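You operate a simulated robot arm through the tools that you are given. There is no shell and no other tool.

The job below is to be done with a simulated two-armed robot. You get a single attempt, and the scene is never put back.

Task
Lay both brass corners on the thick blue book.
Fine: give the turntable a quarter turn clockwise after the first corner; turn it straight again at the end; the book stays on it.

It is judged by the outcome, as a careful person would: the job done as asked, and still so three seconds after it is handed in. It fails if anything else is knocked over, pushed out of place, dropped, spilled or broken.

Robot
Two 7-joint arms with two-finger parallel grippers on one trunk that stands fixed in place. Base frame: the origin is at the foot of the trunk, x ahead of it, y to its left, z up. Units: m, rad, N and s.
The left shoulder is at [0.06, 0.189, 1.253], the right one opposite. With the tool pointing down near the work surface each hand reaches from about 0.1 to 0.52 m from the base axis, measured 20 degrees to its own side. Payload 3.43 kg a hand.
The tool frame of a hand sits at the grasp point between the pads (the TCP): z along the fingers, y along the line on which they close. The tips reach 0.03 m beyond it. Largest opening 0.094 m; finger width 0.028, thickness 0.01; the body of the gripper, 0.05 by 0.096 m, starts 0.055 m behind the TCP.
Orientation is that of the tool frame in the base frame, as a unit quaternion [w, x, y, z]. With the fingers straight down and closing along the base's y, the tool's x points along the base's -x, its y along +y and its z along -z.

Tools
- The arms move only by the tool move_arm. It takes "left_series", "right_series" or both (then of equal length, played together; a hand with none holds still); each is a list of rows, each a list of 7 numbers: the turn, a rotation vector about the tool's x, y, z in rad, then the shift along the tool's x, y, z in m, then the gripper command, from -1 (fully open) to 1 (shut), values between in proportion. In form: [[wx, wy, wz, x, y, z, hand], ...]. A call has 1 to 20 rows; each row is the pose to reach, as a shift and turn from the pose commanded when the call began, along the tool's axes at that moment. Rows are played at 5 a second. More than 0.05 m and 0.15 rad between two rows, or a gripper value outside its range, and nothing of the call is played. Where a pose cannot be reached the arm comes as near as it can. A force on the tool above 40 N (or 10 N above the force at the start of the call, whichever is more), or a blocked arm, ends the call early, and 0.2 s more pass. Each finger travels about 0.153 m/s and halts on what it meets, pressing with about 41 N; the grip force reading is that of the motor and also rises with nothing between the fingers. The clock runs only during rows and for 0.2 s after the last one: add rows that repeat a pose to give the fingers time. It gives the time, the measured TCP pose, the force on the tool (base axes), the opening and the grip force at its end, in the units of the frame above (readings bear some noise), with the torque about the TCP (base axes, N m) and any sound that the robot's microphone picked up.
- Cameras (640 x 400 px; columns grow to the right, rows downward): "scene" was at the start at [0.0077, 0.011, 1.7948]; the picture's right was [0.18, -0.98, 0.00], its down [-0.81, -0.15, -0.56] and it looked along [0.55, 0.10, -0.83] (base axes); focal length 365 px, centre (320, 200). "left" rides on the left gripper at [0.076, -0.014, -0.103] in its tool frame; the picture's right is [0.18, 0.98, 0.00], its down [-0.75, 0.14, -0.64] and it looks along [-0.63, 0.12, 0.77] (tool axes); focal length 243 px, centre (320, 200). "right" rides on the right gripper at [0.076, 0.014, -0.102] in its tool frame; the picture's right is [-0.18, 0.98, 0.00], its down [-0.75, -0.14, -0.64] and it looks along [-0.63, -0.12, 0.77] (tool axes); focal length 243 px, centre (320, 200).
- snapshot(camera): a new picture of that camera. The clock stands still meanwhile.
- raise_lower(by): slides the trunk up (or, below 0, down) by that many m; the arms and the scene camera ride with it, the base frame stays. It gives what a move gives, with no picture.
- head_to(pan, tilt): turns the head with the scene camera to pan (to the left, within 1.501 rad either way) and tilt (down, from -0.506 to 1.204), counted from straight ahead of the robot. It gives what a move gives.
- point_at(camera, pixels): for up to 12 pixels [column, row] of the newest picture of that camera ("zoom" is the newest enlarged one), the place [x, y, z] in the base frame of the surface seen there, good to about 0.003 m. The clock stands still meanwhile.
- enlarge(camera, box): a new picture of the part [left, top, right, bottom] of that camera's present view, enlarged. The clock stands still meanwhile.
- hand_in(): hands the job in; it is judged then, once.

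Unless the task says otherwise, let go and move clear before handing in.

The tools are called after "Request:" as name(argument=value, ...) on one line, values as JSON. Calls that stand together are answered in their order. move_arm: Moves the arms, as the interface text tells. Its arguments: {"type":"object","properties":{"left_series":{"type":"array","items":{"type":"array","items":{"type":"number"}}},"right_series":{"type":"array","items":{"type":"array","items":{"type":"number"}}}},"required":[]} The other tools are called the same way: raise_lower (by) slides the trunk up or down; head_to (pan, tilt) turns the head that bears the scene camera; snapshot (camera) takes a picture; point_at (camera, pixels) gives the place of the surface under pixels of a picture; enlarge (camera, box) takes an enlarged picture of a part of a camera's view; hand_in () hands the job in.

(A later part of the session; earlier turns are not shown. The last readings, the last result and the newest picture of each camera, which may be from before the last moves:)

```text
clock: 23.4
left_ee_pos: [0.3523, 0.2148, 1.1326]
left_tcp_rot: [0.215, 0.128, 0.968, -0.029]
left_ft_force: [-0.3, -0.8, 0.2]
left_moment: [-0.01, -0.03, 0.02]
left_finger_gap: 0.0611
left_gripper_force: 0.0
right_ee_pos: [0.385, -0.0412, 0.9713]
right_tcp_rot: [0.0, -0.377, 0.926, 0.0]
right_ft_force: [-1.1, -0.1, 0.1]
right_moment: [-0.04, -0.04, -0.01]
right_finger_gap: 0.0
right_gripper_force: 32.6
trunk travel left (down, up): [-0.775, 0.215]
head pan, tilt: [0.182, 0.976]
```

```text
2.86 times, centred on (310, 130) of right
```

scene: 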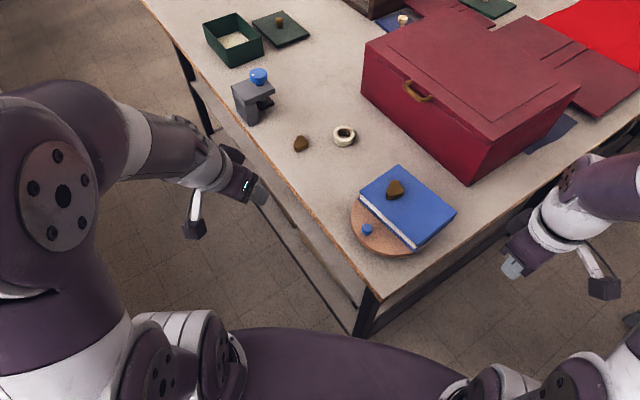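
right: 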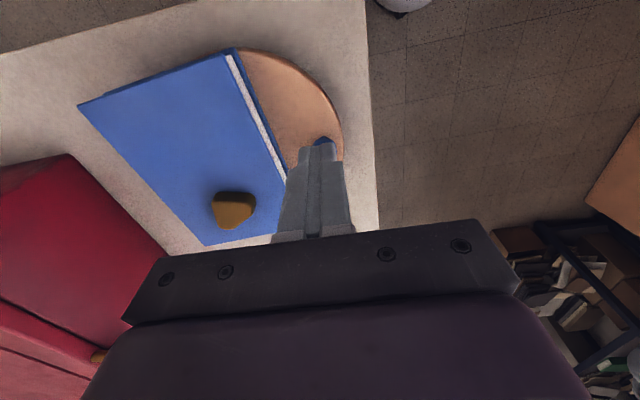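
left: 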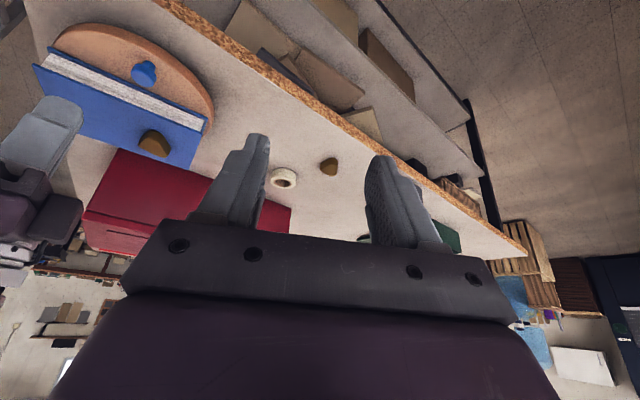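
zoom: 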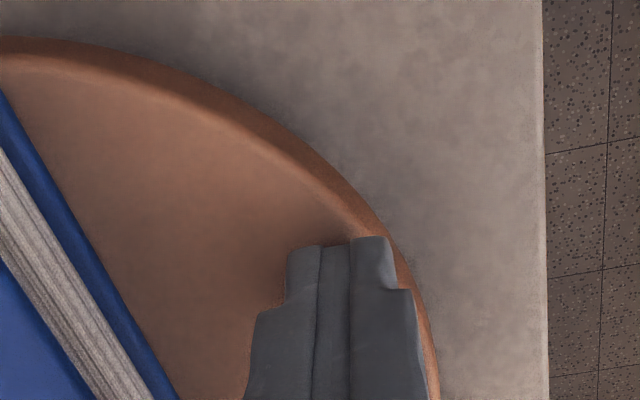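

In the left view the fingers stand behind the knob with a gap (knob cap at (367,160) in the zoom) and clear of the book. I'll close the gap and push the first ~0.4 rad along the arc, slowly.

Request:
move_arm(right_series=[[0, 0, 0, -0.005, 0, 0, 1], [0, 0, 0, -0.009, 0, 0, 1], [0, 0, 0.06, -0.0146, 0.0014, 0, 1], [0, 0, 0.12, -0.0202, 0.0025, 0, 1], [0, 0, 0.18, -0.0259, 0.0033, 0, 1], [0, 0, 0.24, -0.0317, 0.0037, 0, 1], [0, 0, 0.3, -0.0375, 0.0037, 0, 1], [0, 0, 0.36, -0.0432, 0.0034, 0, 1], [0, 0, 0.4, -0.047, 0.003, 0, 1]])

Request:
enlarge(camera="left", box=[20, 10, 228, 170])

Request:
snapshot(camera="right")

Request:
snapshot(camera="scene")

```text
clock: 25.4
left_ee_pos: [0.3517, 0.2146, 1.1319]
left_tcp_rot: [0.214, 0.128, 0.968, -0.028]
left_ft_force: [0.1, 0.0, 0.3]
left_moment: [0.02, 0.0, -0.02]
left_finger_gap: 0.0611
left_gripper_force: 0.0
right_ee_pos: [0.4169, -0.0065, 0.9718]
right_tcp_rot: [0.0, -0.185, 0.983, 0.0]
right_ft_force: [-0.3, -0.9, 0.0]
right_moment: [0.02, 0.0, 0.0]
right_finger_gap: 0.0
right_gripper_force: 33.2
trunk travel left (down, up): [-0.775, 0.215]
head pan, tilt: [0.182, 0.976]
```

```text
2.50 times, centred on (124, 90) of left
```

zoom: 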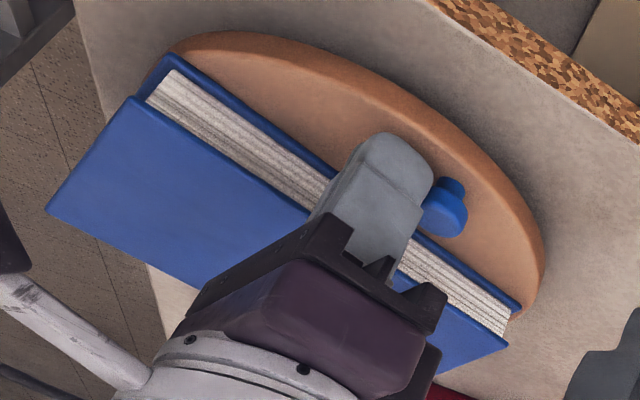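

```text
taken
```

right: 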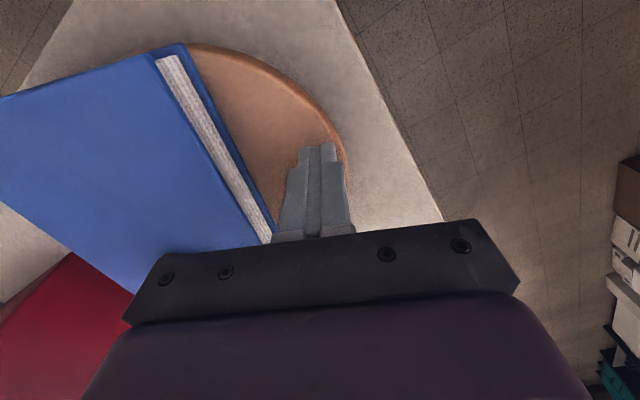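

```text
taken
```

scene: 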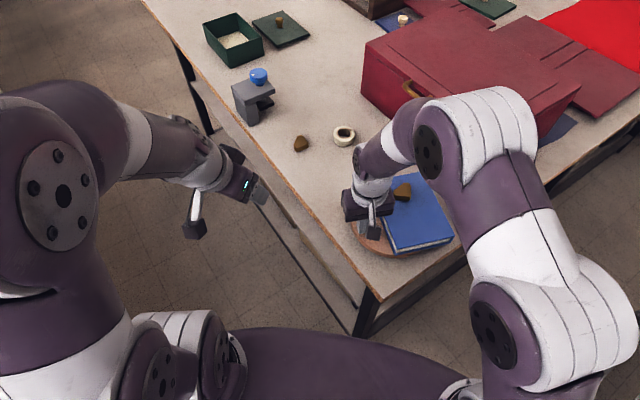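

The disc turns smoothly, the book rides with it, and the knob (zoom (445,205)) stays against the fingers. I'll continue the arc by another 0.78 rad.

Request:
move_arm(right_series=[[0, 0, 0.06, -0.0056, 0.0014, 0, 1], [0, 0, 0.12, -0.0112, 0.0025, 0, 1], [0, 0, 0.18, -0.0169, 0.0033, 0, 1], [0, 0, 0.24, -0.0227, 0.0037, 0, 1], [0, 0, 0.3, -0.0285, 0.0037, 0, 1], [0, 0, 0.36, -0.0342, 0.0034, 0, 1], [0, 0, 0.42, -0.0399, 0.0028, 0, 1], [0, 0, 0.48, -0.0456, 0.0018, 0, 1], [0, 0, 0.54, -0.0512, 0.0005, 0, 1], [0, 0, 0.6, -0.0567, -0.0012, 0, 1], [0, 0, 0.66, -0.0622, -0.0031, 0, 1], [0, 0, 0.72, -0.0675, -0.0054, 0, 1], [0, 0, 0.78, -0.0726, -0.008, 0, 1]])

Request:
snapshot(camera="left")

Request:
snapshot(camera="scene")

```text
clock: 28.1
left_ee_pos: [0.3534, 0.214, 1.1312]
left_tcp_rot: [0.215, 0.127, 0.968, -0.028]
left_ft_force: [0.0, 0.7, -0.4]
left_moment: [0.0, 0.02, 0.02]
left_finger_gap: 0.0609
left_gripper_force: 0.1
right_ee_pos: [0.4886, 0.0124, 0.9692]
right_tcp_rot: [0.0, 0.203, 0.979, 0.0]
right_ft_force: [0.0, -0.5, -0.6]
right_moment: [0.0, -0.01, -0.03]
right_finger_gap: 0.0001
right_gripper_force: 32.3
trunk travel left (down, up): [-0.775, 0.215]
head pan, tilt: [0.182, 0.976]
```

```text
taken
```

left: 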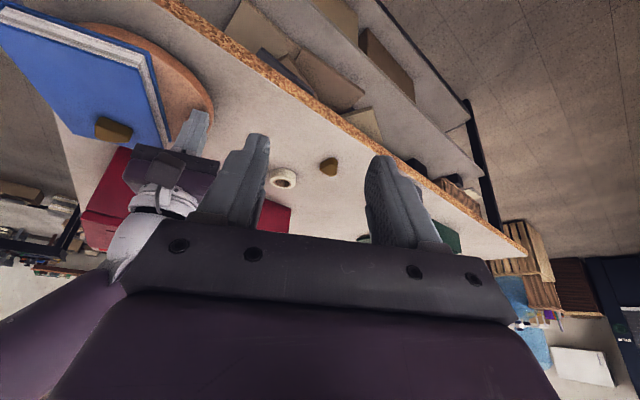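

```text
taken
```

scene: 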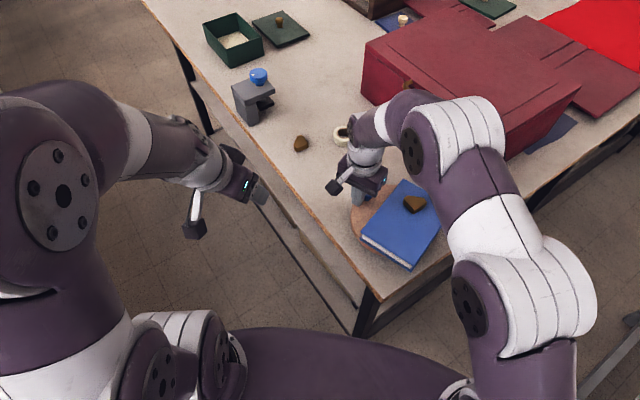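

The disc has turned most of the way and corner 1 still lies on the book at (414,203). I'll measure the book's present angle before finishing.

Request:
enlarge(camera="scene", box=[330, 150, 480, 280])

```text
3.08 times, centred on (405, 215) of scene
```

zoom: 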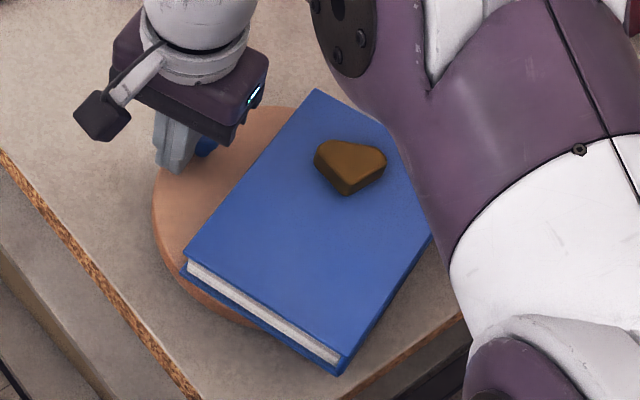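

I'll read the positions of the book's visible corners and the knob from this zoom.

Request:
point_at(camera="zoom", pixels=[[316, 95], [192, 252], [250, 178], [342, 352], [420, 250], [380, 305], [208, 147], [160, 240], [350, 165], [155, 200], [185, 290]])

```text
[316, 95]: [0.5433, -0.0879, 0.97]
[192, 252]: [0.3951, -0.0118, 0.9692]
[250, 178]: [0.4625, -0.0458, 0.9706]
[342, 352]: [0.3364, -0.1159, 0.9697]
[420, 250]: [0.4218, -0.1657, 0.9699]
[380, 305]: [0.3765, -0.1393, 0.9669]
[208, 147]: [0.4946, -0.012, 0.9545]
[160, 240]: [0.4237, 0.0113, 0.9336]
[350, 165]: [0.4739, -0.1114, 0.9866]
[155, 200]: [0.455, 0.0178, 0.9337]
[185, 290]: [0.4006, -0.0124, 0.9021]
```

The book's edges now lie at about -29°, so it has turned about 79°. The positions fit a disc centre near (0.463,-0.069) and a knob radius of about 0.072, which leaves my fingers a little too far out. I'll back off slightly, move inward behind the knob, then finish the last ~11°.

Request:
move_arm(right_series=[[0, 0, 0, 0.0062, 0.0002, 0, 1], [0, 0, 0.09, 0.0063, -0.0045, 0, 1], [0, 0, 0.185, 0.0063, -0.0087, 0, 1], [0, 0, 0.185, 0.0063, -0.0087, 0, 1]])

Request:
enlarge(camera="scene", box=[330, 150, 480, 280])

Request:
enlarge(camera="left", box=[60, 10, 268, 170])

```text
clock: 29.1
left_ee_pos: [0.3498, 0.2136, 1.1313]
left_tcp_rot: [0.215, 0.128, 0.968, -0.029]
left_ft_force: [-0.7, -0.1, 0.0]
left_moment: [-0.04, 0.0, -0.01]
left_finger_gap: 0.0614
left_gripper_force: 0.1
right_ee_pos: [0.4781, 0.0066, 0.9706]
right_tcp_rot: [0.0, 0.292, 0.956, -0.001]
right_ft_force: [-0.2, 0.1, -0.1]
right_moment: [0.02, -0.01, 0.02]
right_finger_gap: 0.0
right_gripper_force: 32.6
trunk travel left (down, up): [-0.775, 0.215]
head pan, tilt: [0.182, 0.976]
```

```text
3.08 times, centred on (405, 215) of scene
```

zoom: 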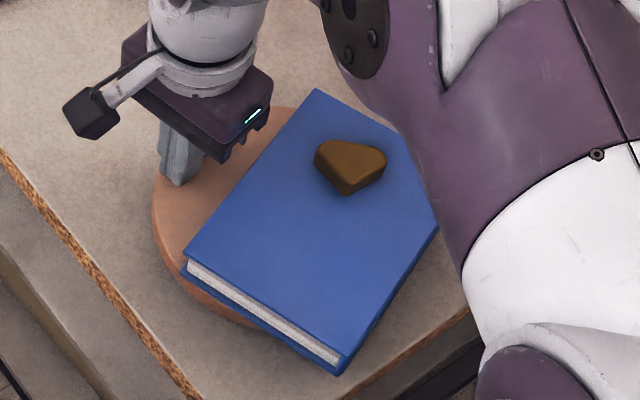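

```text
2.50 times, centred on (164, 90) of left
```

zoom: 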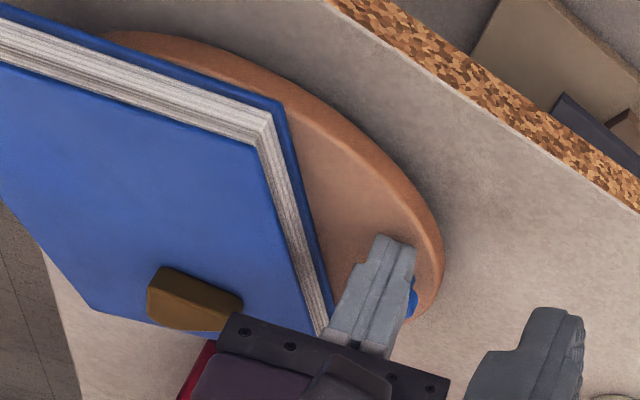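

The fingers are now directly behind the knob, whose blue edge peeks out at (412,297) in the left zoom. I'll push slowly through the last ~11°.

Request:
move_arm(right_series=[[0, 0, 0, -0.0038, 0.0009, 0, 1], [0, 0, 0.048, -0.0073, 0.002, 0, 1], [0, 0, 0.096, -0.0107, 0.003, 0, 1], [0, 0, 0.128, -0.0131, 0.0036, 0, 1], [0, 0, 0.16, -0.0155, 0.0041, 0, 1], [0, 0, 0.192, -0.0179, 0.0045, 0, 1], [0, 0, 0.192, -0.0179, 0.0045, 0, 1]])

Request:
enlarge(camera="scene", box=[330, 150, 480, 280])

Request:
point_at(camera="zoom", pixels=[[316, 95], [192, 252], [250, 178], [342, 352], [420, 250], [380, 305], [300, 110], [205, 235]])

Request:
enlarge(camera="left", box=[60, 10, 268, 170])

```text
clock: 30.8
left_ee_pos: [0.3518, 0.2142, 1.1309]
left_tcp_rot: [0.215, 0.127, 0.968, -0.029]
left_ft_force: [0.3, -0.2, 1.1]
left_moment: [-0.01, 0.02, 0.01]
left_finger_gap: 0.0612
left_gripper_force: 0.1
right_ee_pos: [0.4974, 0.0015, 0.9702]
right_tcp_rot: [0.0, 0.383, 0.924, 0.0]
right_ft_force: [-0.4, 0.0, 0.2]
right_moment: [-0.02, -0.01, -0.01]
right_finger_gap: 0.0001
right_gripper_force: 33.1
trunk travel left (down, up): [-0.775, 0.215]
head pan, tilt: [0.182, 0.976]
```

```text
3.08 times, centred on (405, 215) of scene
```

zoom: 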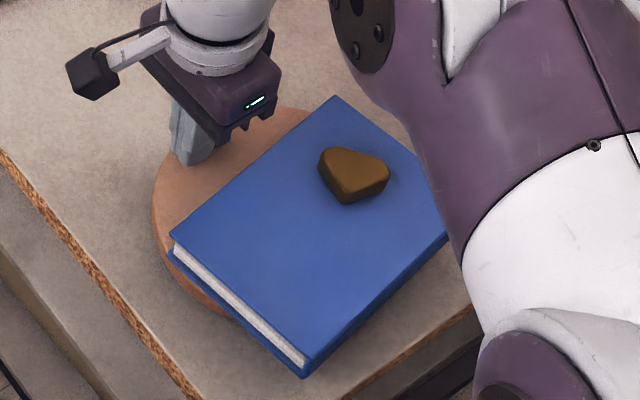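

```text
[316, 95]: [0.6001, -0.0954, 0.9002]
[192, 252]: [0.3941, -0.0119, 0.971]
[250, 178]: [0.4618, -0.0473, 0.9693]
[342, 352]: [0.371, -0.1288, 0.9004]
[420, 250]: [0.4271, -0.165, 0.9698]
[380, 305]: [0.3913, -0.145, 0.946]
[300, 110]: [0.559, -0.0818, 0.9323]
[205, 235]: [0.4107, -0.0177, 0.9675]
```

```text
2.50 times, centred on (164, 90) of left
```

zoom: 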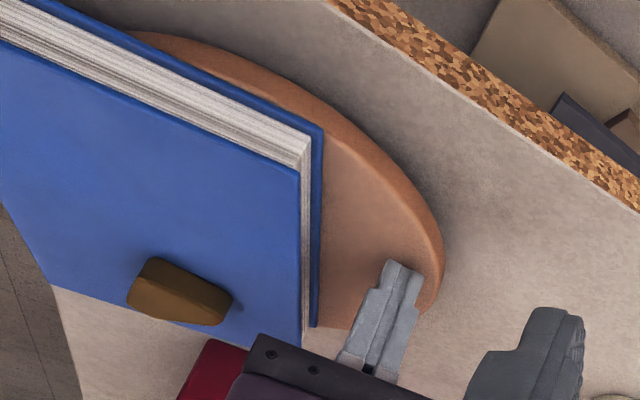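

The book turned further; corner 1 still lies in place on it. I'll take a fresh scene picture and measure the new angle.

Request:
enlarge(camera="scene", box=[330, 150, 480, 280])

Request:
point_at(camera="zoom", pixels=[[334, 101], [176, 238], [301, 358], [250, 175], [215, 205], [290, 140], [235, 295], [270, 328], [440, 237], [380, 290], [340, 327], [350, 170]])

```text
3.08 times, centred on (405, 215) of scene
```

zoom: 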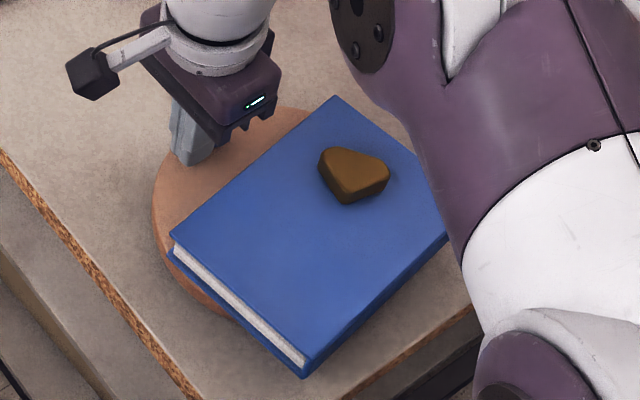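

```text
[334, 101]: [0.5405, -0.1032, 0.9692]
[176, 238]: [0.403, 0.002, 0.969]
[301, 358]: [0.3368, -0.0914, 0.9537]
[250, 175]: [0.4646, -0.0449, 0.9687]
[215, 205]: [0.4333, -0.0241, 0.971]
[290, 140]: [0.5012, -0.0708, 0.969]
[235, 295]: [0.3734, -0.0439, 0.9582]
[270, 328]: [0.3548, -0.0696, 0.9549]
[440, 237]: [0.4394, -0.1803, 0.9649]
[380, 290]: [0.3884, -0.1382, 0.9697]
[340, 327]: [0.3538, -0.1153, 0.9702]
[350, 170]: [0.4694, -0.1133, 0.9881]
```

The long edges now lie at about -37°, against +50° at the start, so about 87° is done. I'll nudge it the last ~3°, then back off and lift the right hand clear.

Request:
move_arm(right_series=[[0, 0, 0.028, -0.0021, 0.0007, 0, 1], [0, 0, 0.055, -0.0041, 0.0014, 0, 1], [0, 0, 0.055, -0.0041, 0.0014, 0, 1], [0, 0, 0.055, 0.004, 0.0014, 0, 1], [0, 0, 0.055, 0.012, 0.0014, 0, 1], [0, 0, 0.055, 0.012, 0.0014, -0.02, 1], [0, 0, 0.055, 0.012, 0.0014, -0.06, 1], [0, 0, 0.055, 0.012, 0.0014, -0.09, 1], [0, 0, 0.055, 0.012, 0.0014, -0.09, 1]])

Request:
enlarge(camera="scene", box=[330, 150, 480, 280])

Request:
point_at(camera="zoom", pixels=[[334, 101], [176, 238], [301, 358], [250, 175], [215, 205], [290, 140], [235, 295], [270, 328], [440, 237], [380, 290], [340, 327], [350, 170]])

```text
clock: 32.8
left_ee_pos: [0.3531, 0.2152, 1.1326]
left_tcp_rot: [0.215, 0.128, 0.968, -0.029]
left_ft_force: [-0.6, 0.1, 0.7]
left_moment: [0.01, -0.01, -0.02]
left_finger_gap: 0.0612
left_gripper_force: 0.1
right_ee_pos: [0.4875, 0.0113, 1.0614]
right_tcp_rot: [0.0, 0.407, 0.913, 0.0]
right_ft_force: [-0.3, 0.6, -0.1]
right_moment: [0.01, 0.02, -0.02]
right_finger_gap: 0.0
right_gripper_force: 32.8
trunk travel left (down, up): [-0.775, 0.215]
head pan, tilt: [0.182, 0.976]
```

```text
3.08 times, centred on (405, 215) of scene
```

zoom: 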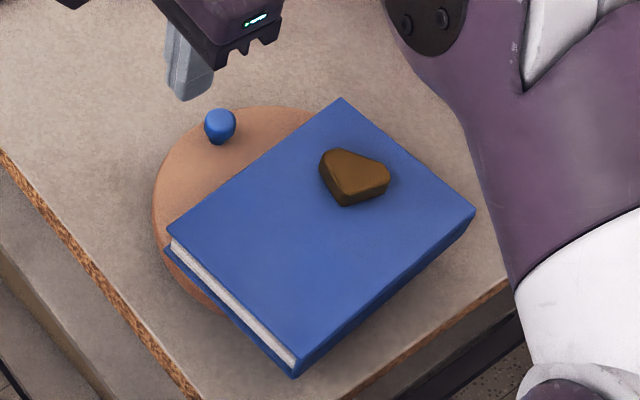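

```text
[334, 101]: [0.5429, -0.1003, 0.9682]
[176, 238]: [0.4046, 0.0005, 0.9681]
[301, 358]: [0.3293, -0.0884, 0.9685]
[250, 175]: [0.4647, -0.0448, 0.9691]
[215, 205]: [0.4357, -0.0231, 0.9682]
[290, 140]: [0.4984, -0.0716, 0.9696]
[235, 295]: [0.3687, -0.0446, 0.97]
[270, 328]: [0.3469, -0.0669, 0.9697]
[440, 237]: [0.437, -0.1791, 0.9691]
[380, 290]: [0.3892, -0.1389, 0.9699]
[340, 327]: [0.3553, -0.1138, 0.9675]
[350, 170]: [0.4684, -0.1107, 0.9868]
```

The turntable is now free of the hand and the knob is visible at zoom (220,125). I'll measure the book's four corners and the knob exactly.

Request:
point_at(camera="zoom", pixels=[[342, 102], [472, 209], [171, 232], [296, 361], [220, 116], [220, 128], [154, 190], [165, 160], [210, 300], [170, 255], [355, 172], [300, 108]])

Request:
enlarge(camera="left", box=[60, 10, 268, 170])

```text
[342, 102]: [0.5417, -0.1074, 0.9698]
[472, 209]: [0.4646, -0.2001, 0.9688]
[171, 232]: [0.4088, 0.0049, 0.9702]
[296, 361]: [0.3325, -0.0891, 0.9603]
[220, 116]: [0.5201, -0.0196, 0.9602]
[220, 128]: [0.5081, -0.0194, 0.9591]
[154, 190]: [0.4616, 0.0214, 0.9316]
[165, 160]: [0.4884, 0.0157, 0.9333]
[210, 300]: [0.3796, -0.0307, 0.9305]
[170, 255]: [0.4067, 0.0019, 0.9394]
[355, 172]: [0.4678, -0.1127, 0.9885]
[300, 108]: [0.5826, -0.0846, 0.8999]
```

```text
2.50 times, centred on (164, 90) of left
```

zoom: 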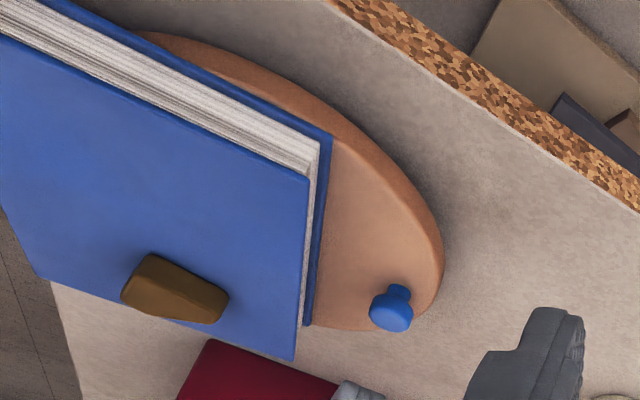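

The book corners give -40°, an exact quarter turn, with the disc centre at (0.4636,-0.070) and the knob now at about (0.516,-0.019). Before fetching corner 2 I'll check where the grey clamp-like object stands, and re-measure corner 2.

Request:
snapshot(camera="scene")

Request:
point_at(camera="scene", pixels=[[238, 95], [255, 92], [272, 90], [258, 75], [246, 115], [250, 122], [301, 144], [295, 145], [308, 147], [300, 137], [344, 136], [235, 45]])

```text
taken
```

scene: 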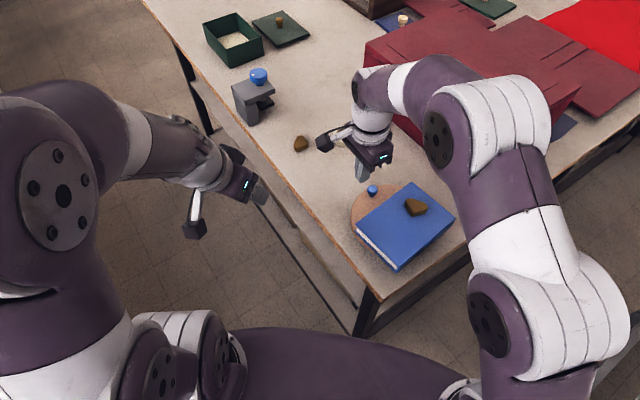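

```text
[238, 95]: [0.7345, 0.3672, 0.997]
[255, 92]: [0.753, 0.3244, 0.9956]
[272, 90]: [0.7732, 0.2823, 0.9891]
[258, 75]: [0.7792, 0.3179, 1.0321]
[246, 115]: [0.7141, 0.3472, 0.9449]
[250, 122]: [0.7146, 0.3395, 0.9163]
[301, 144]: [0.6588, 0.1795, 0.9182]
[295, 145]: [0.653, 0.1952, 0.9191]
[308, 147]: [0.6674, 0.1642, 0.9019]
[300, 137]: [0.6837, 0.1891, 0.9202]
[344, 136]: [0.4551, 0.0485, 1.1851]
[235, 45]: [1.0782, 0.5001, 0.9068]
```

The clamp stands at (0.71-0.78, 0.28-0.37), clear of the approach to corner 2. I'll withdraw the right hand and bring the left hand to a viewing spot behind corner 2, tilted 35°.

Request:
move_arm(right_series=[[0, 0, 0, 0, -0.01, -0.03, 1], [0, 0, 0, -0.005, -0.045, -0.045, 1], [0, 0, 0, -0.015, -0.09, -0.05, 1], [0, 0, 0, -0.025, -0.135, -0.05, 1], [0, 0, 0, -0.035, -0.18, -0.05, 1], [0, 0, 0, -0.045, -0.225, -0.05, 1], [0, 0, 0, -0.055, -0.265, -0.05, 1], [0, 0, 0, -0.065, -0.3, -0.05, 1], [0, 0, 0, -0.0689, -0.3138, -0.05, 1]])

Request:
move_arm(left_series=[[0, 0, 0, -0.0216, 0.0063, 0.0256, -0.38], [0.0055, -0.0218, 0.0095, -0.0432, 0.0126, 0.0512, -0.38], [0.0109, -0.0436, 0.0189, -0.0647, 0.0189, 0.0768, -0.38], [0.0164, -0.0654, 0.0284, -0.0863, 0.0252, 0.1025, -0.38], [0.0219, -0.0872, 0.0378, -0.1079, 0.0315, 0.1281, -0.38], [0.0273, -0.1089, 0.0473, -0.1295, 0.0378, 0.1537, -0.38], [0.0328, -0.1307, 0.0567, -0.151, 0.0441, 0.1793, -0.38], [0.0382, -0.1525, 0.0662, -0.1726, 0.0504, 0.2049, -0.38], [0.0437, -0.1743, 0.0756, -0.1726, 0.0504, 0.2049, -0.38], [0.0437, -0.1743, 0.0756, -0.1726, 0.0504, 0.2049, -0.38]])

Request:
snapshot(camera="left")

Request:
snapshot(camera="scene")

```text
clock: 34.8
left_ee_pos: [0.3521, 0.2146, 1.132]
left_tcp_rot: [0.214, 0.128, 0.968, -0.029]
left_ft_force: [-0.4, 0.6, -0.2]
left_moment: [0.01, -0.02, 0.01]
left_finger_gap: 0.0614
left_gripper_force: 0.0
right_ee_pos: [0.3034, -0.2516, 1.1115]
right_tcp_rot: [0.0, 0.407, 0.914, 0.0]
right_ft_force: [-0.5, -0.2, 0.0]
right_moment: [0.01, -0.03, 0.01]
right_finger_gap: 0.0
right_gripper_force: 33.1
trunk travel left (down, up): [-0.775, 0.215]
head pan, tilt: [0.182, 0.976]
```

```text
clock: 37.0
left_ee_pos: [0.5978, 0.1995, 1.0207]
left_tcp_rot: [0.297, 0.166, 0.939, -0.052]
left_ft_force: [0.6, -0.2, 0.3]
left_moment: [-0.03, 0.01, -0.03]
left_finger_gap: 0.0648
left_gripper_force: 0.0
right_ee_pos: [0.3028, -0.2508, 1.1113]
right_tcp_rot: [-0.001, 0.408, 0.913, 0.0]
right_ft_force: [-0.6, -0.1, -0.1]
right_moment: [-0.01, 0.01, 0.03]
right_finger_gap: 0.0001
right_gripper_force: 33.0
trunk travel left (down, up): [-0.775, 0.215]
head pan, tilt: [0.182, 0.976]
```

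```text
taken
```

left: 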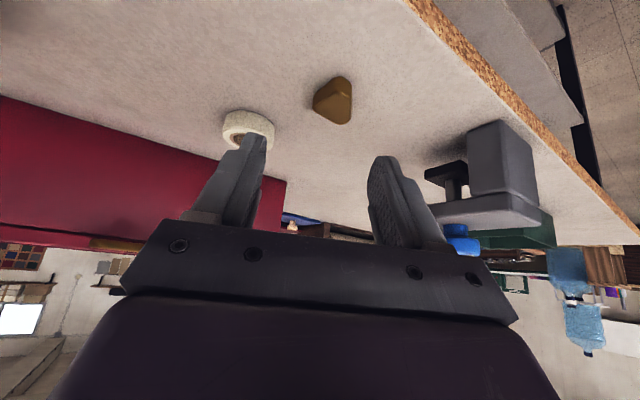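

```text
taken
```

scene: 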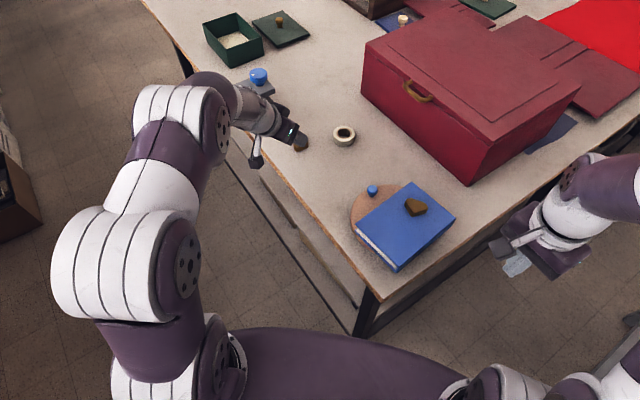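

Both moves went cleanly; corner 2 is at (333,100) in the left view, ahead of and between the fingers. I'll measure its outline.

Request:
enlarge(camera="left", box=[280, 60, 400, 140])

Request:
point_at(camera="left", pixels=[[316, 97], [313, 103], [340, 78], [349, 84], [351, 96], [350, 108], [347, 121], [340, 124], [330, 118], [320, 110], [335, 103], [325, 92]])

```text
5.00 times, centred on (340, 100) of left
```

zoom: 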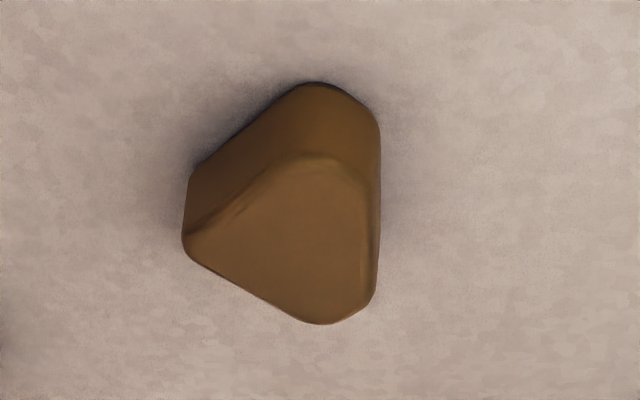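

```text
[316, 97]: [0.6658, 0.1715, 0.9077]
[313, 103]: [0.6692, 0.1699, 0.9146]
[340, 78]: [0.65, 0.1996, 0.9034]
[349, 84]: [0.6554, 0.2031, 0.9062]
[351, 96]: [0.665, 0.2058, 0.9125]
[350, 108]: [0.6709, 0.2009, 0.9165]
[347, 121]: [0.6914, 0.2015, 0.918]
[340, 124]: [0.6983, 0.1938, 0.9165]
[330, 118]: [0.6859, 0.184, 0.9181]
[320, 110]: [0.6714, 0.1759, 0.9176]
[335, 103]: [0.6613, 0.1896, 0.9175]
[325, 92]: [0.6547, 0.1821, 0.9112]
```

Corner 2's flat side faces about yaw -6°, with the grip point near (0.672,0.186) and a width of 33 mm. I'll reduce the yaw by 14° and move above it.

Request:
move_arm(left_series=[[-0.0468, 0, -0.0667, -0.0067, 0.0022, 0.0156, -0.38], [-0.0937, 0, -0.1333, -0.0134, 0.0044, 0.0312, -0.38], [-0.1405, 0, -0.2, -0.02, 0.0066, 0.0468, -0.38], [-0.1405, 0, -0.2, -0.0267, 0.0088, 0.0624, -0.38], [-0.1405, 0, -0.2, -0.0267, 0.0088, 0.0624, -0.38]])

Request:
snapshot(camera="left")

```text
clock: 38.1
left_ee_pos: [0.6567, 0.1866, 0.9842]
left_tcp_rot: [0.3, 0.051, 0.952, -0.016]
left_ft_force: [0.1, 0.0, -0.4]
left_moment: [0.01, 0.01, 0.0]
left_finger_gap: 0.0648
left_gripper_force: 0.1
right_ee_pos: [0.3019, -0.2508, 1.1103]
right_tcp_rot: [0.0, 0.407, 0.913, 0.0]
right_ft_force: [-0.1, 0.6, 0.7]
right_moment: [-0.02, 0.02, 0.0]
right_finger_gap: 0.0
right_gripper_force: 33.0
trunk travel left (down, up): [-0.775, 0.215]
head pan, tilt: [0.182, 0.976]
```

```text
taken
```

left: 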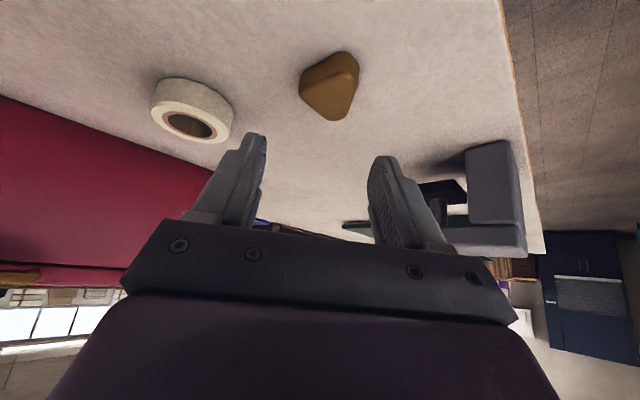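

The hand is above the corner, which sits between the fingers at about (332,86). A quick re-measure before descending.

Request:
point_at(camera="left", pixels=[[301, 84], [345, 54], [357, 65], [356, 80], [352, 100], [345, 117], [334, 118], [318, 105], [330, 90], [303, 92], [340, 85], [358, 72]])

```text
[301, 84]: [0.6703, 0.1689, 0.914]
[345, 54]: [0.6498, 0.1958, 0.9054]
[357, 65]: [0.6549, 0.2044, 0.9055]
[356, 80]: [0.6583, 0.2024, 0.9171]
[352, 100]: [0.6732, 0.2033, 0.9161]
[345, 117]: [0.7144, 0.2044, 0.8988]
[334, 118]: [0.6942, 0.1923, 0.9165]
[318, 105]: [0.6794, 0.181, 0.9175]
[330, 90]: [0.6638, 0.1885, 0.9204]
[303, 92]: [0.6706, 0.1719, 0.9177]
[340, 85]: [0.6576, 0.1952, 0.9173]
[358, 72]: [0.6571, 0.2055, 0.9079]
```

The corner's measurements agree: left tip at (0.6705,0.1695), flat side at y≈0.2035. I'll descend to straddle it.

Request:
move_arm(left_series=[[0, 0, 0, 0.006, 0.0003, 0.0108, -0.38], [0, 0, 0, 0.012, 0.0005, 0.0216, -0.38], [0, 0, 0, 0.018, 0.0008, 0.0324, -0.38], [0, 0, 0, 0.0239, 0.001, 0.0432, -0.38], [0, 0, 0, 0.0239, 0.001, 0.0432, -0.38]])

Request:
snapshot(camera="left")

```text
clock: 39.4
left_ee_pos: [0.6608, 0.1877, 0.9343]
left_tcp_rot: [0.301, 0.05, 0.952, -0.016]
left_ft_force: [-0.2, 0.6, 0.3]
left_moment: [-0.01, 0.01, -0.01]
left_finger_gap: 0.0651
left_gripper_force: 0.0
right_ee_pos: [0.3029, -0.2515, 1.1127]
right_tcp_rot: [0.0, 0.408, 0.913, 0.0]
right_ft_force: [0.1, -0.3, 0.0]
right_moment: [0.01, 0.01, 0.04]
right_finger_gap: 0.0
right_gripper_force: 32.8
trunk travel left (down, up): [-0.775, 0.215]
head pan, tilt: [0.182, 0.976]
```

```text
taken
```

left: 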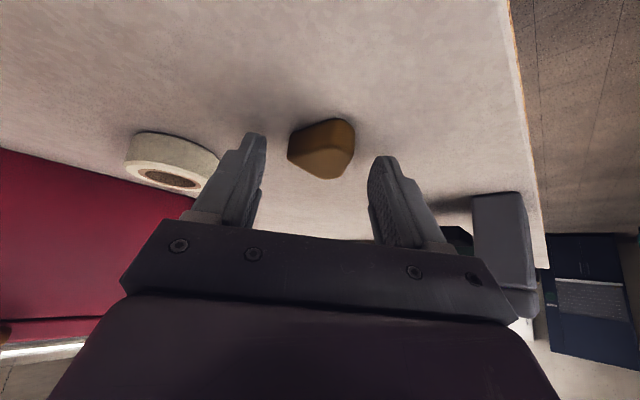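

The corner sits between the fingertips (rows 117-180), just as the first one did. Closing.

Request:
move_arm(left_series=[[0, 0, 0, 0, 0, 0, 0.1], [0, 0, 0, 0, 0, 0, 0.3], [0, 0, 0, 0, 0, 0, 0.6], [0, 0, 0, 0, 0, 0, 1], [0, 0, 0, 0, 0, 0, 1]])

Request:
snapshot(camera="left")

```text
clock: 40.5
left_ee_pos: [0.6614, 0.1882, 0.9369]
left_tcp_rot: [0.3, 0.05, 0.953, -0.016]
left_ft_force: [-0.4, -0.1, 0.0]
left_moment: [-0.01, 0.02, -0.03]
left_finger_gap: 0.0356
left_gripper_force: 41.5
right_ee_pos: [0.3028, -0.2513, 1.1127]
right_tcp_rot: [0.001, 0.407, 0.913, -0.001]
right_ft_force: [0.6, -0.1, 0.9]
right_moment: [0.01, 0.02, 0.02]
right_finger_gap: 0.0001
right_gripper_force: 33.1
trunk travel left (down, up): [-0.775, 0.215]
head pan, tilt: [0.182, 0.976]
```

```text
taken
```

left: 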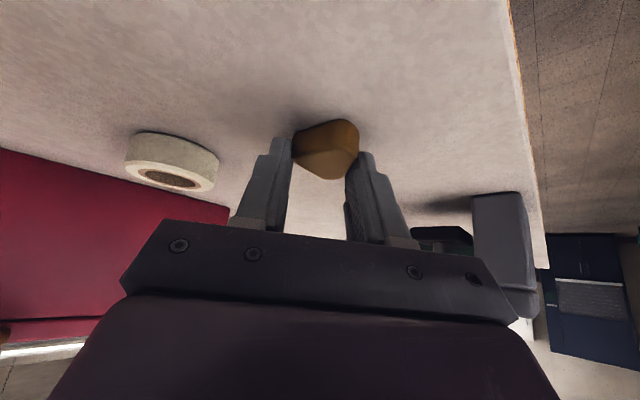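

Gap 35.6 mm at 41 N, so the grip is the same as the first. Lifting it slowly.

Request:
move_arm(left_series=[[0, 0, 0, -0.0057, 0, -0.0082, 1], [0, 0, 0, -0.0172, 0, -0.0245, 1], [0, 0, 0, -0.0344, 0, -0.0491, 1], [0, 0, 0, -0.0516, 0, -0.0736, 1], [0, 0, 0, -0.0602, 0, -0.0859, 1], [0, 0, 0, -0.0602, 0, -0.0859, 1]])

Request:
snapshot(camera="left")

```text
clock: 42.0
left_ee_pos: [0.6642, 0.1883, 1.0402]
left_tcp_rot: [0.301, 0.05, 0.952, -0.016]
left_ft_force: [-0.4, 0.4, -0.1]
left_moment: [-0.01, -0.01, 0.05]
left_finger_gap: 0.0357
left_gripper_force: 40.7
right_ee_pos: [0.3036, -0.2516, 1.1119]
right_tcp_rot: [0.0, 0.407, 0.913, 0.0]
right_ft_force: [-0.6, -0.3, 0.3]
right_moment: [0.02, 0.03, 0.0]
right_finger_gap: 0.0
right_gripper_force: 32.6
trunk travel left (down, up): [-0.775, 0.215]
head pan, tilt: [0.182, 0.976]
```

```text
taken
```

left: 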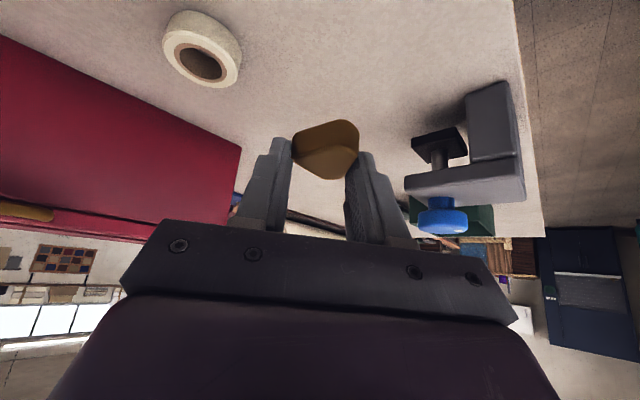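

Corner 2 is held steady. I'll move the right hand a bit further right for room and carry corner 2 over the free half of the book, to TCP (0.394,-0.065,1.06).

Request:
move_arm(left_series=[[0, 0, 0, 0.0047, -0.007, -0.0099, 1], [0, 0, 0, 0.0149, -0.0225, -0.022, 1], [0, 0, 0, 0.0316, -0.0477, -0.0363, 1], [0, 0, 0, 0.0512, -0.0772, -0.0506, 1], [0, 0, 0, 0.0707, -0.1067, -0.0654, 1], [0, 0, 0, 0.0903, -0.1361, -0.0803, 1], [0, 0, 0, 0.1098, -0.1656, -0.0951, 1], [0, 0, 0, 0.1294, -0.1951, -0.11, 1], [0, 0, 0, 0.1489, -0.2246, -0.1248, 1], [0, 0, 0, 0.1656, -0.2498, -0.139, 1], [0, 0, 0, 0.1777, -0.268, -0.148, 1], [0, 0, 0, 0.1861, -0.2807, -0.1548, 1], [0, 0, 0, 0.1861, -0.2807, -0.1548, 1]], right_series=[[0, 0, 0, -0.012, -0.0107, 0, 1], [0, 0, 0, -0.024, -0.0214, 0, 1], [0, 0, 0, -0.036, -0.0321, 0, 1], [0, 0, 0, -0.048, -0.0428, 0, 1], [0, 0, 0, -0.0594, -0.0534, 0, 1], [0, 0, 0, -0.0594, -0.0534, 0, 1], [0, 0, 0, -0.0594, -0.0534, 0, 1], [0, 0, 0, -0.0594, -0.0534, 0, 1], [0, 0, 0, -0.0594, -0.0534, 0, 1], [0, 0, 0, -0.0594, -0.0534, 0, 1], [0, 0, 0, -0.0594, -0.0534, 0, 1], [0, 0, 0, -0.0594, -0.0534, 0, 1], [0, 0, 0, -0.0594, -0.0534, 0, 1]])

Request:
snapshot(camera="left")

Request:
snapshot(camera="scene")

```text
clock: 44.8
left_ee_pos: [0.393, -0.0651, 1.0602]
left_tcp_rot: [0.3, 0.049, 0.953, -0.016]
left_ft_force: [0.0, -1.2, -0.2]
left_moment: [0.01, -0.01, 0.02]
left_finger_gap: 0.0356
left_gripper_force: 41.3
right_ee_pos: [0.3013, -0.3307, 1.1098]
right_tcp_rot: [0.0, 0.408, 0.913, -0.001]
right_ft_force: [0.6, -0.5, 0.0]
right_moment: [-0.03, -0.01, 0.02]
right_finger_gap: 0.0
right_gripper_force: 32.8
trunk travel left (down, up): [-0.775, 0.215]
head pan, tilt: [0.182, 0.976]
```

```text
taken
```

left: 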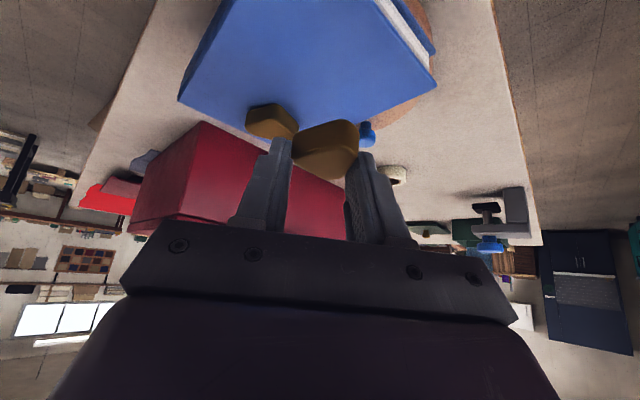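

```text
taken
```

scene: 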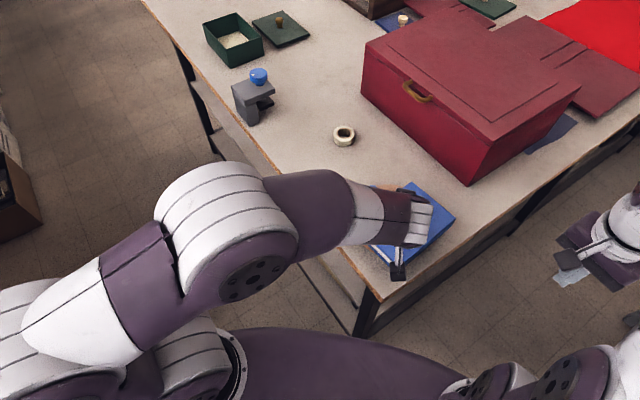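

Corner 2 hangs over the near half of the book, clear of corner 1 (at (270,120) in the left view). I'll lower to just above the cover.

Request:
move_arm(left_series=[[0, 0, 0, 0.0057, 0, 0.0082, 1], [0, 0, 0, 0.0115, 0, 0.0164, 1], [0, 0, 0, 0.0172, 0, 0.0245, 1], [0, 0, 0, 0.0229, 0, 0.0327, 1], [0, 0, 0, 0.0275, 0, 0.0393, 1], [0, 0, 0, 0.0286, 0, 0.0409, 1], [0, 0, 0, 0.0286, 0, 0.0409, 1]])

Request:
snapshot(camera="left")

Request:
point_at(camera="left", pixels=[[325, 160], [325, 150], [340, 150], [310, 155], [270, 160], [300, 100], [330, 100], [380, 120], [270, 100], [400, 80]])

```text
clock: 46.4
left_ee_pos: [0.3928, -0.0657, 1.0098]
left_tcp_rot: [0.3, 0.051, 0.952, -0.016]
left_ft_force: [-0.2, 0.5, -0.2]
left_moment: [0.03, 0.01, 0.0]
left_finger_gap: 0.0353
left_gripper_force: 41.0
right_ee_pos: [0.3004, -0.3315, 1.1105]
right_tcp_rot: [-0.001, 0.407, 0.913, -0.001]
right_ft_force: [-0.5, 0.1, -0.8]
right_moment: [-0.01, 0.0, -0.01]
right_finger_gap: 0.0002
right_gripper_force: 32.9
trunk travel left (down, up): [-0.775, 0.215]
head pan, tilt: [0.182, 0.976]
```

```text
taken
```

left: 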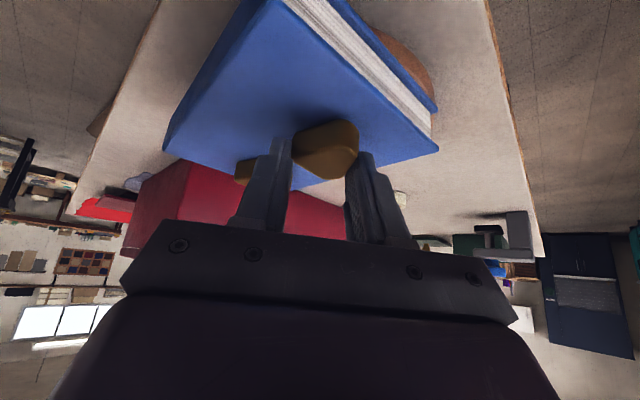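

```text
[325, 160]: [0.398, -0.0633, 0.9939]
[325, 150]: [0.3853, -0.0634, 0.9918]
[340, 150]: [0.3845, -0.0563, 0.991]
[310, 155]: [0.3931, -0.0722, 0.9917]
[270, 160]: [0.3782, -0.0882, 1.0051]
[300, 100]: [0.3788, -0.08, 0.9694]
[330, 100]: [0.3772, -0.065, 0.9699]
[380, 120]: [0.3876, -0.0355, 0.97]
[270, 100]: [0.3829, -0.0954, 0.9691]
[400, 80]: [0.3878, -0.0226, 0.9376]
```

The corner's top is at about 0.993, so its underside is roughly 4 mm above the cover. I'll creep down 3.5 mm.

Request:
move_arm(left_series=[[0, 0, 0, 0.0006, 0, 0.0008, 1], [0, 0, 0, 0.0011, 0, 0.0016, 1], [0, 0, 0, 0.0017, 0, 0.0025, 1], [0, 0, 0, 0.002, 0, 0.0029, 1], [0, 0, 0, 0.002, 0, 0.0029, 1]])

```text
clock: 47.5
left_ee_pos: [0.3934, -0.066, 1.0055]
left_tcp_rot: [0.3, 0.05, 0.952, -0.016]
left_ft_force: [-0.1, 0.0, -0.3]
left_moment: [-0.01, 0.0, -0.01]
left_finger_gap: 0.0355
left_gripper_force: 41.0
right_ee_pos: [0.3018, -0.3323, 1.1109]
right_tcp_rot: [0.0, 0.407, 0.913, -0.001]
right_ft_force: [0.8, 0.5, -0.5]
right_moment: [0.03, -0.04, 0.01]
right_finger_gap: 0.0002
right_gripper_force: 33.3
trunk travel left (down, up): [-0.775, 0.215]
head pan, tilt: [0.182, 0.976]
```

No contact yet. One more millimetre, then check the force.

Request:
move_arm(left_series=[[0, 0, 0, 0.0006, 0, 0.0008, 1], [0, 0, 0, 0.0006, 0, 0.0008, 1]])

```text
clock: 48.1
left_ee_pos: [0.3939, -0.0656, 1.0059]
left_tcp_rot: [0.301, 0.05, 0.952, -0.016]
left_ft_force: [-1.3, -0.3, 0.1]
left_moment: [0.04, -0.03, -0.03]
left_finger_gap: 0.0356
left_gripper_force: 41.0
right_ee_pos: [0.3021, -0.3308, 1.1115]
right_tcp_rot: [-0.001, 0.407, 0.914, 0.001]
right_ft_force: [1.0, -0.4, -0.7]
right_moment: [0.01, 0.01, -0.01]
right_finger_gap: 0.0
right_gripper_force: 33.6
trunk travel left (down, up): [-0.775, 0.215]
head pan, tilt: [0.182, 0.976]
```

Still free. Another 0.8 mm.

Request:
move_arm(left_series=[[0, 0, 0, 0.0005, 0, 0.0007, 1], [0, 0, 0, 0.0005, 0, 0.0007, 1]])

```text
clock: 48.8
left_ee_pos: [0.3919, -0.065, 1.0056]
left_tcp_rot: [0.3, 0.05, 0.952, -0.017]
left_ft_force: [-0.2, -0.5, -1.0]
left_moment: [0.0, 0.02, 0.01]
left_finger_gap: 0.0353
left_gripper_force: 41.2
right_ee_pos: [0.3017, -0.3312, 1.1115]
right_tcp_rot: [0.001, 0.408, 0.913, -0.001]
right_ft_force: [-0.1, -0.3, -0.1]
right_moment: [-0.02, -0.01, 0.0]
right_finger_gap: 0.0
right_gripper_force: 32.7
trunk travel left (down, up): [-0.775, 0.215]
head pan, tilt: [0.182, 0.976]
```

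No force yet. Another 0.9 mm.

Request:
move_arm(left_series=[[0, 0, 0, 0.0005, 0, 0.0007, 1], [0, 0, 0, 0.0005, 0, 0.0007, 1]])

Request:
enlarge(camera="left", box=[240, 80, 400, 220])

```text
clock: 49.4
left_ee_pos: [0.3933, -0.0647, 1.0041]
left_tcp_rot: [0.3, 0.049, 0.952, -0.015]
left_ft_force: [-0.3, 1.2, 4.9]
left_moment: [-0.05, -0.07, -0.02]
left_finger_gap: 0.0355
left_gripper_force: 41.4
right_ee_pos: [0.3005, -0.331, 1.1105]
right_tcp_rot: [0.0, 0.407, 0.913, 0.0]
right_ft_force: [0.8, 0.5, -1.1]
right_moment: [-0.02, 0.01, 0.01]
right_finger_gap: 0.0001
right_gripper_force: 33.0
trunk travel left (down, up): [-0.775, 0.215]
head pan, tilt: [0.182, 0.976]
```

```text
2.86 times, centred on (320, 150) of left
```

zoom: 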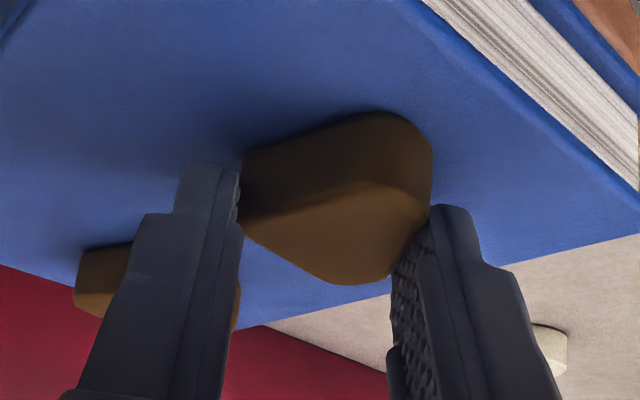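

Contact force about 5 N: the corner rests on the cover. I'll open a little (staying clear of corner 1) and lift straight up.

Request:
move_arm(left_series=[[0, 0, 0, 0, 0, 0, 0.15], [0, 0, 0, 0, 0, 0, 0], [0, 0, 0, 0, 0, 0, -0.15], [0, 0, 0, 0, 0, 0, -0.15], [0, 0, 0, -0.0029, 0, -0.0041, -0.15], [0, 0, 0, -0.0115, 0, -0.0164, -0.15], [0, 0, 0, -0.0229, 0, -0.0327, -0.15], [0, 0, 0, -0.0401, 0, -0.0572, -0.15], [0, 0, 0, -0.0458, 0, -0.0654, -0.15], [0, 0, 0, -0.0458, 0, -0.0654, -0.15]])

Request:
snapshot(camera="left")

```text
clock: 51.5
left_ee_pos: [0.3927, -0.0662, 1.085]
left_tcp_rot: [0.3, 0.05, 0.952, -0.016]
left_ft_force: [-0.1, 0.3, 0.1]
left_moment: [-0.02, -0.02, 0.0]
left_finger_gap: 0.054
left_gripper_force: 0.0
right_ee_pos: [0.3016, -0.3301, 1.1103]
right_tcp_rot: [0.0, 0.407, 0.913, -0.001]
right_ft_force: [0.7, 0.0, -0.1]
right_moment: [-0.02, 0.0, 0.01]
right_finger_gap: 0.0001
right_gripper_force: 32.9
trunk travel left (down, up): [-0.775, 0.215]
head pan, tilt: [0.182, 0.976]
```

```text
taken
```

left: 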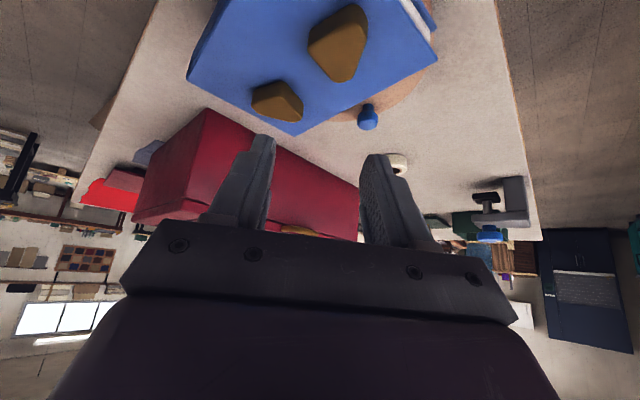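

Both corners lie on the book (left view (338,42) and (278,101)). I'll withdraw the left hand to its earlier spot, then view the scene.

Request:
move_arm(left_series=[[0, 0, 0, 0.0015, 0.0274, -0.025, -0.15], [0, 0, 0, 0.0053, 0.0617, -0.04, -0.15], [0, 0, 0, 0.0098, 0.1014, -0.05, -0.15], [0, 0, 0, 0.0142, 0.1411, -0.058, -0.15], [0, 0, 0, 0.0186, 0.1809, -0.066, -0.15], [0, 0, 0, 0.0231, 0.2206, -0.074, -0.15], [0, 0, 0, 0.0266, 0.2549, -0.079, -0.15], [0, 0, 0, 0.0284, 0.2741, -0.0808, -0.15], [0, 0, 0, 0.0284, 0.2741, -0.0808, -0.15]])

Request:
enlarge(camera="scene", box=[330, 150, 480, 280])

Request:
point_at(camera="zoom", pixels=[[342, 102], [472, 209], [171, 232], [296, 361], [220, 116], [220, 128], [220, 138], [206, 126], [234, 126], [355, 172]])

Request:
snapshot(camera="left")

```text
clock: 53.5
left_ee_pos: [0.3463, 0.1896, 1.1289]
left_tcp_rot: [0.271, 0.047, 0.961, -0.007]
left_ft_force: [0.6, 0.2, 0.8]
left_moment: [0.03, 0.03, 0.01]
left_finger_gap: 0.0541
left_gripper_force: 0.2
left hand out of reach, approached as far as the arm can: row 7, 8
right_ee_pos: [0.3009, -0.3313, 1.1106]
right_tcp_rot: [0.0, 0.407, 0.913, 0.0]
right_ft_force: [-0.3, -0.3, 0.3]
right_moment: [-0.01, -0.02, -0.02]
right_finger_gap: 0.0001
right_gripper_force: 32.7
trunk travel left (down, up): [-0.775, 0.215]
head pan, tilt: [0.182, 0.976]
```

```text
3.08 times, centred on (405, 215) of scene
```

zoom: 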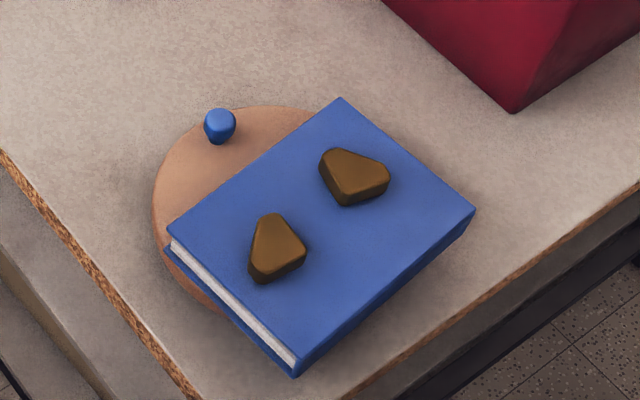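

```text
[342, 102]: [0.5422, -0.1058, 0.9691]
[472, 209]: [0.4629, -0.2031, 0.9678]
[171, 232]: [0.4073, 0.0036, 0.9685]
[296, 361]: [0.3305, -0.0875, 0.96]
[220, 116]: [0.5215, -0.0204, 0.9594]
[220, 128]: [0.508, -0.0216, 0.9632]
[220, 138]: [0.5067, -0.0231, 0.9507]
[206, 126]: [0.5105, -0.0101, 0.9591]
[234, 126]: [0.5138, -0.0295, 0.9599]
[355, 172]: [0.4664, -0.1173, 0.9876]
```

```text
taken
```

left: 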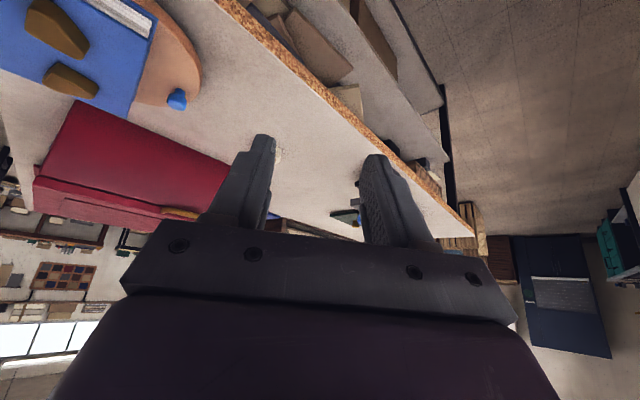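

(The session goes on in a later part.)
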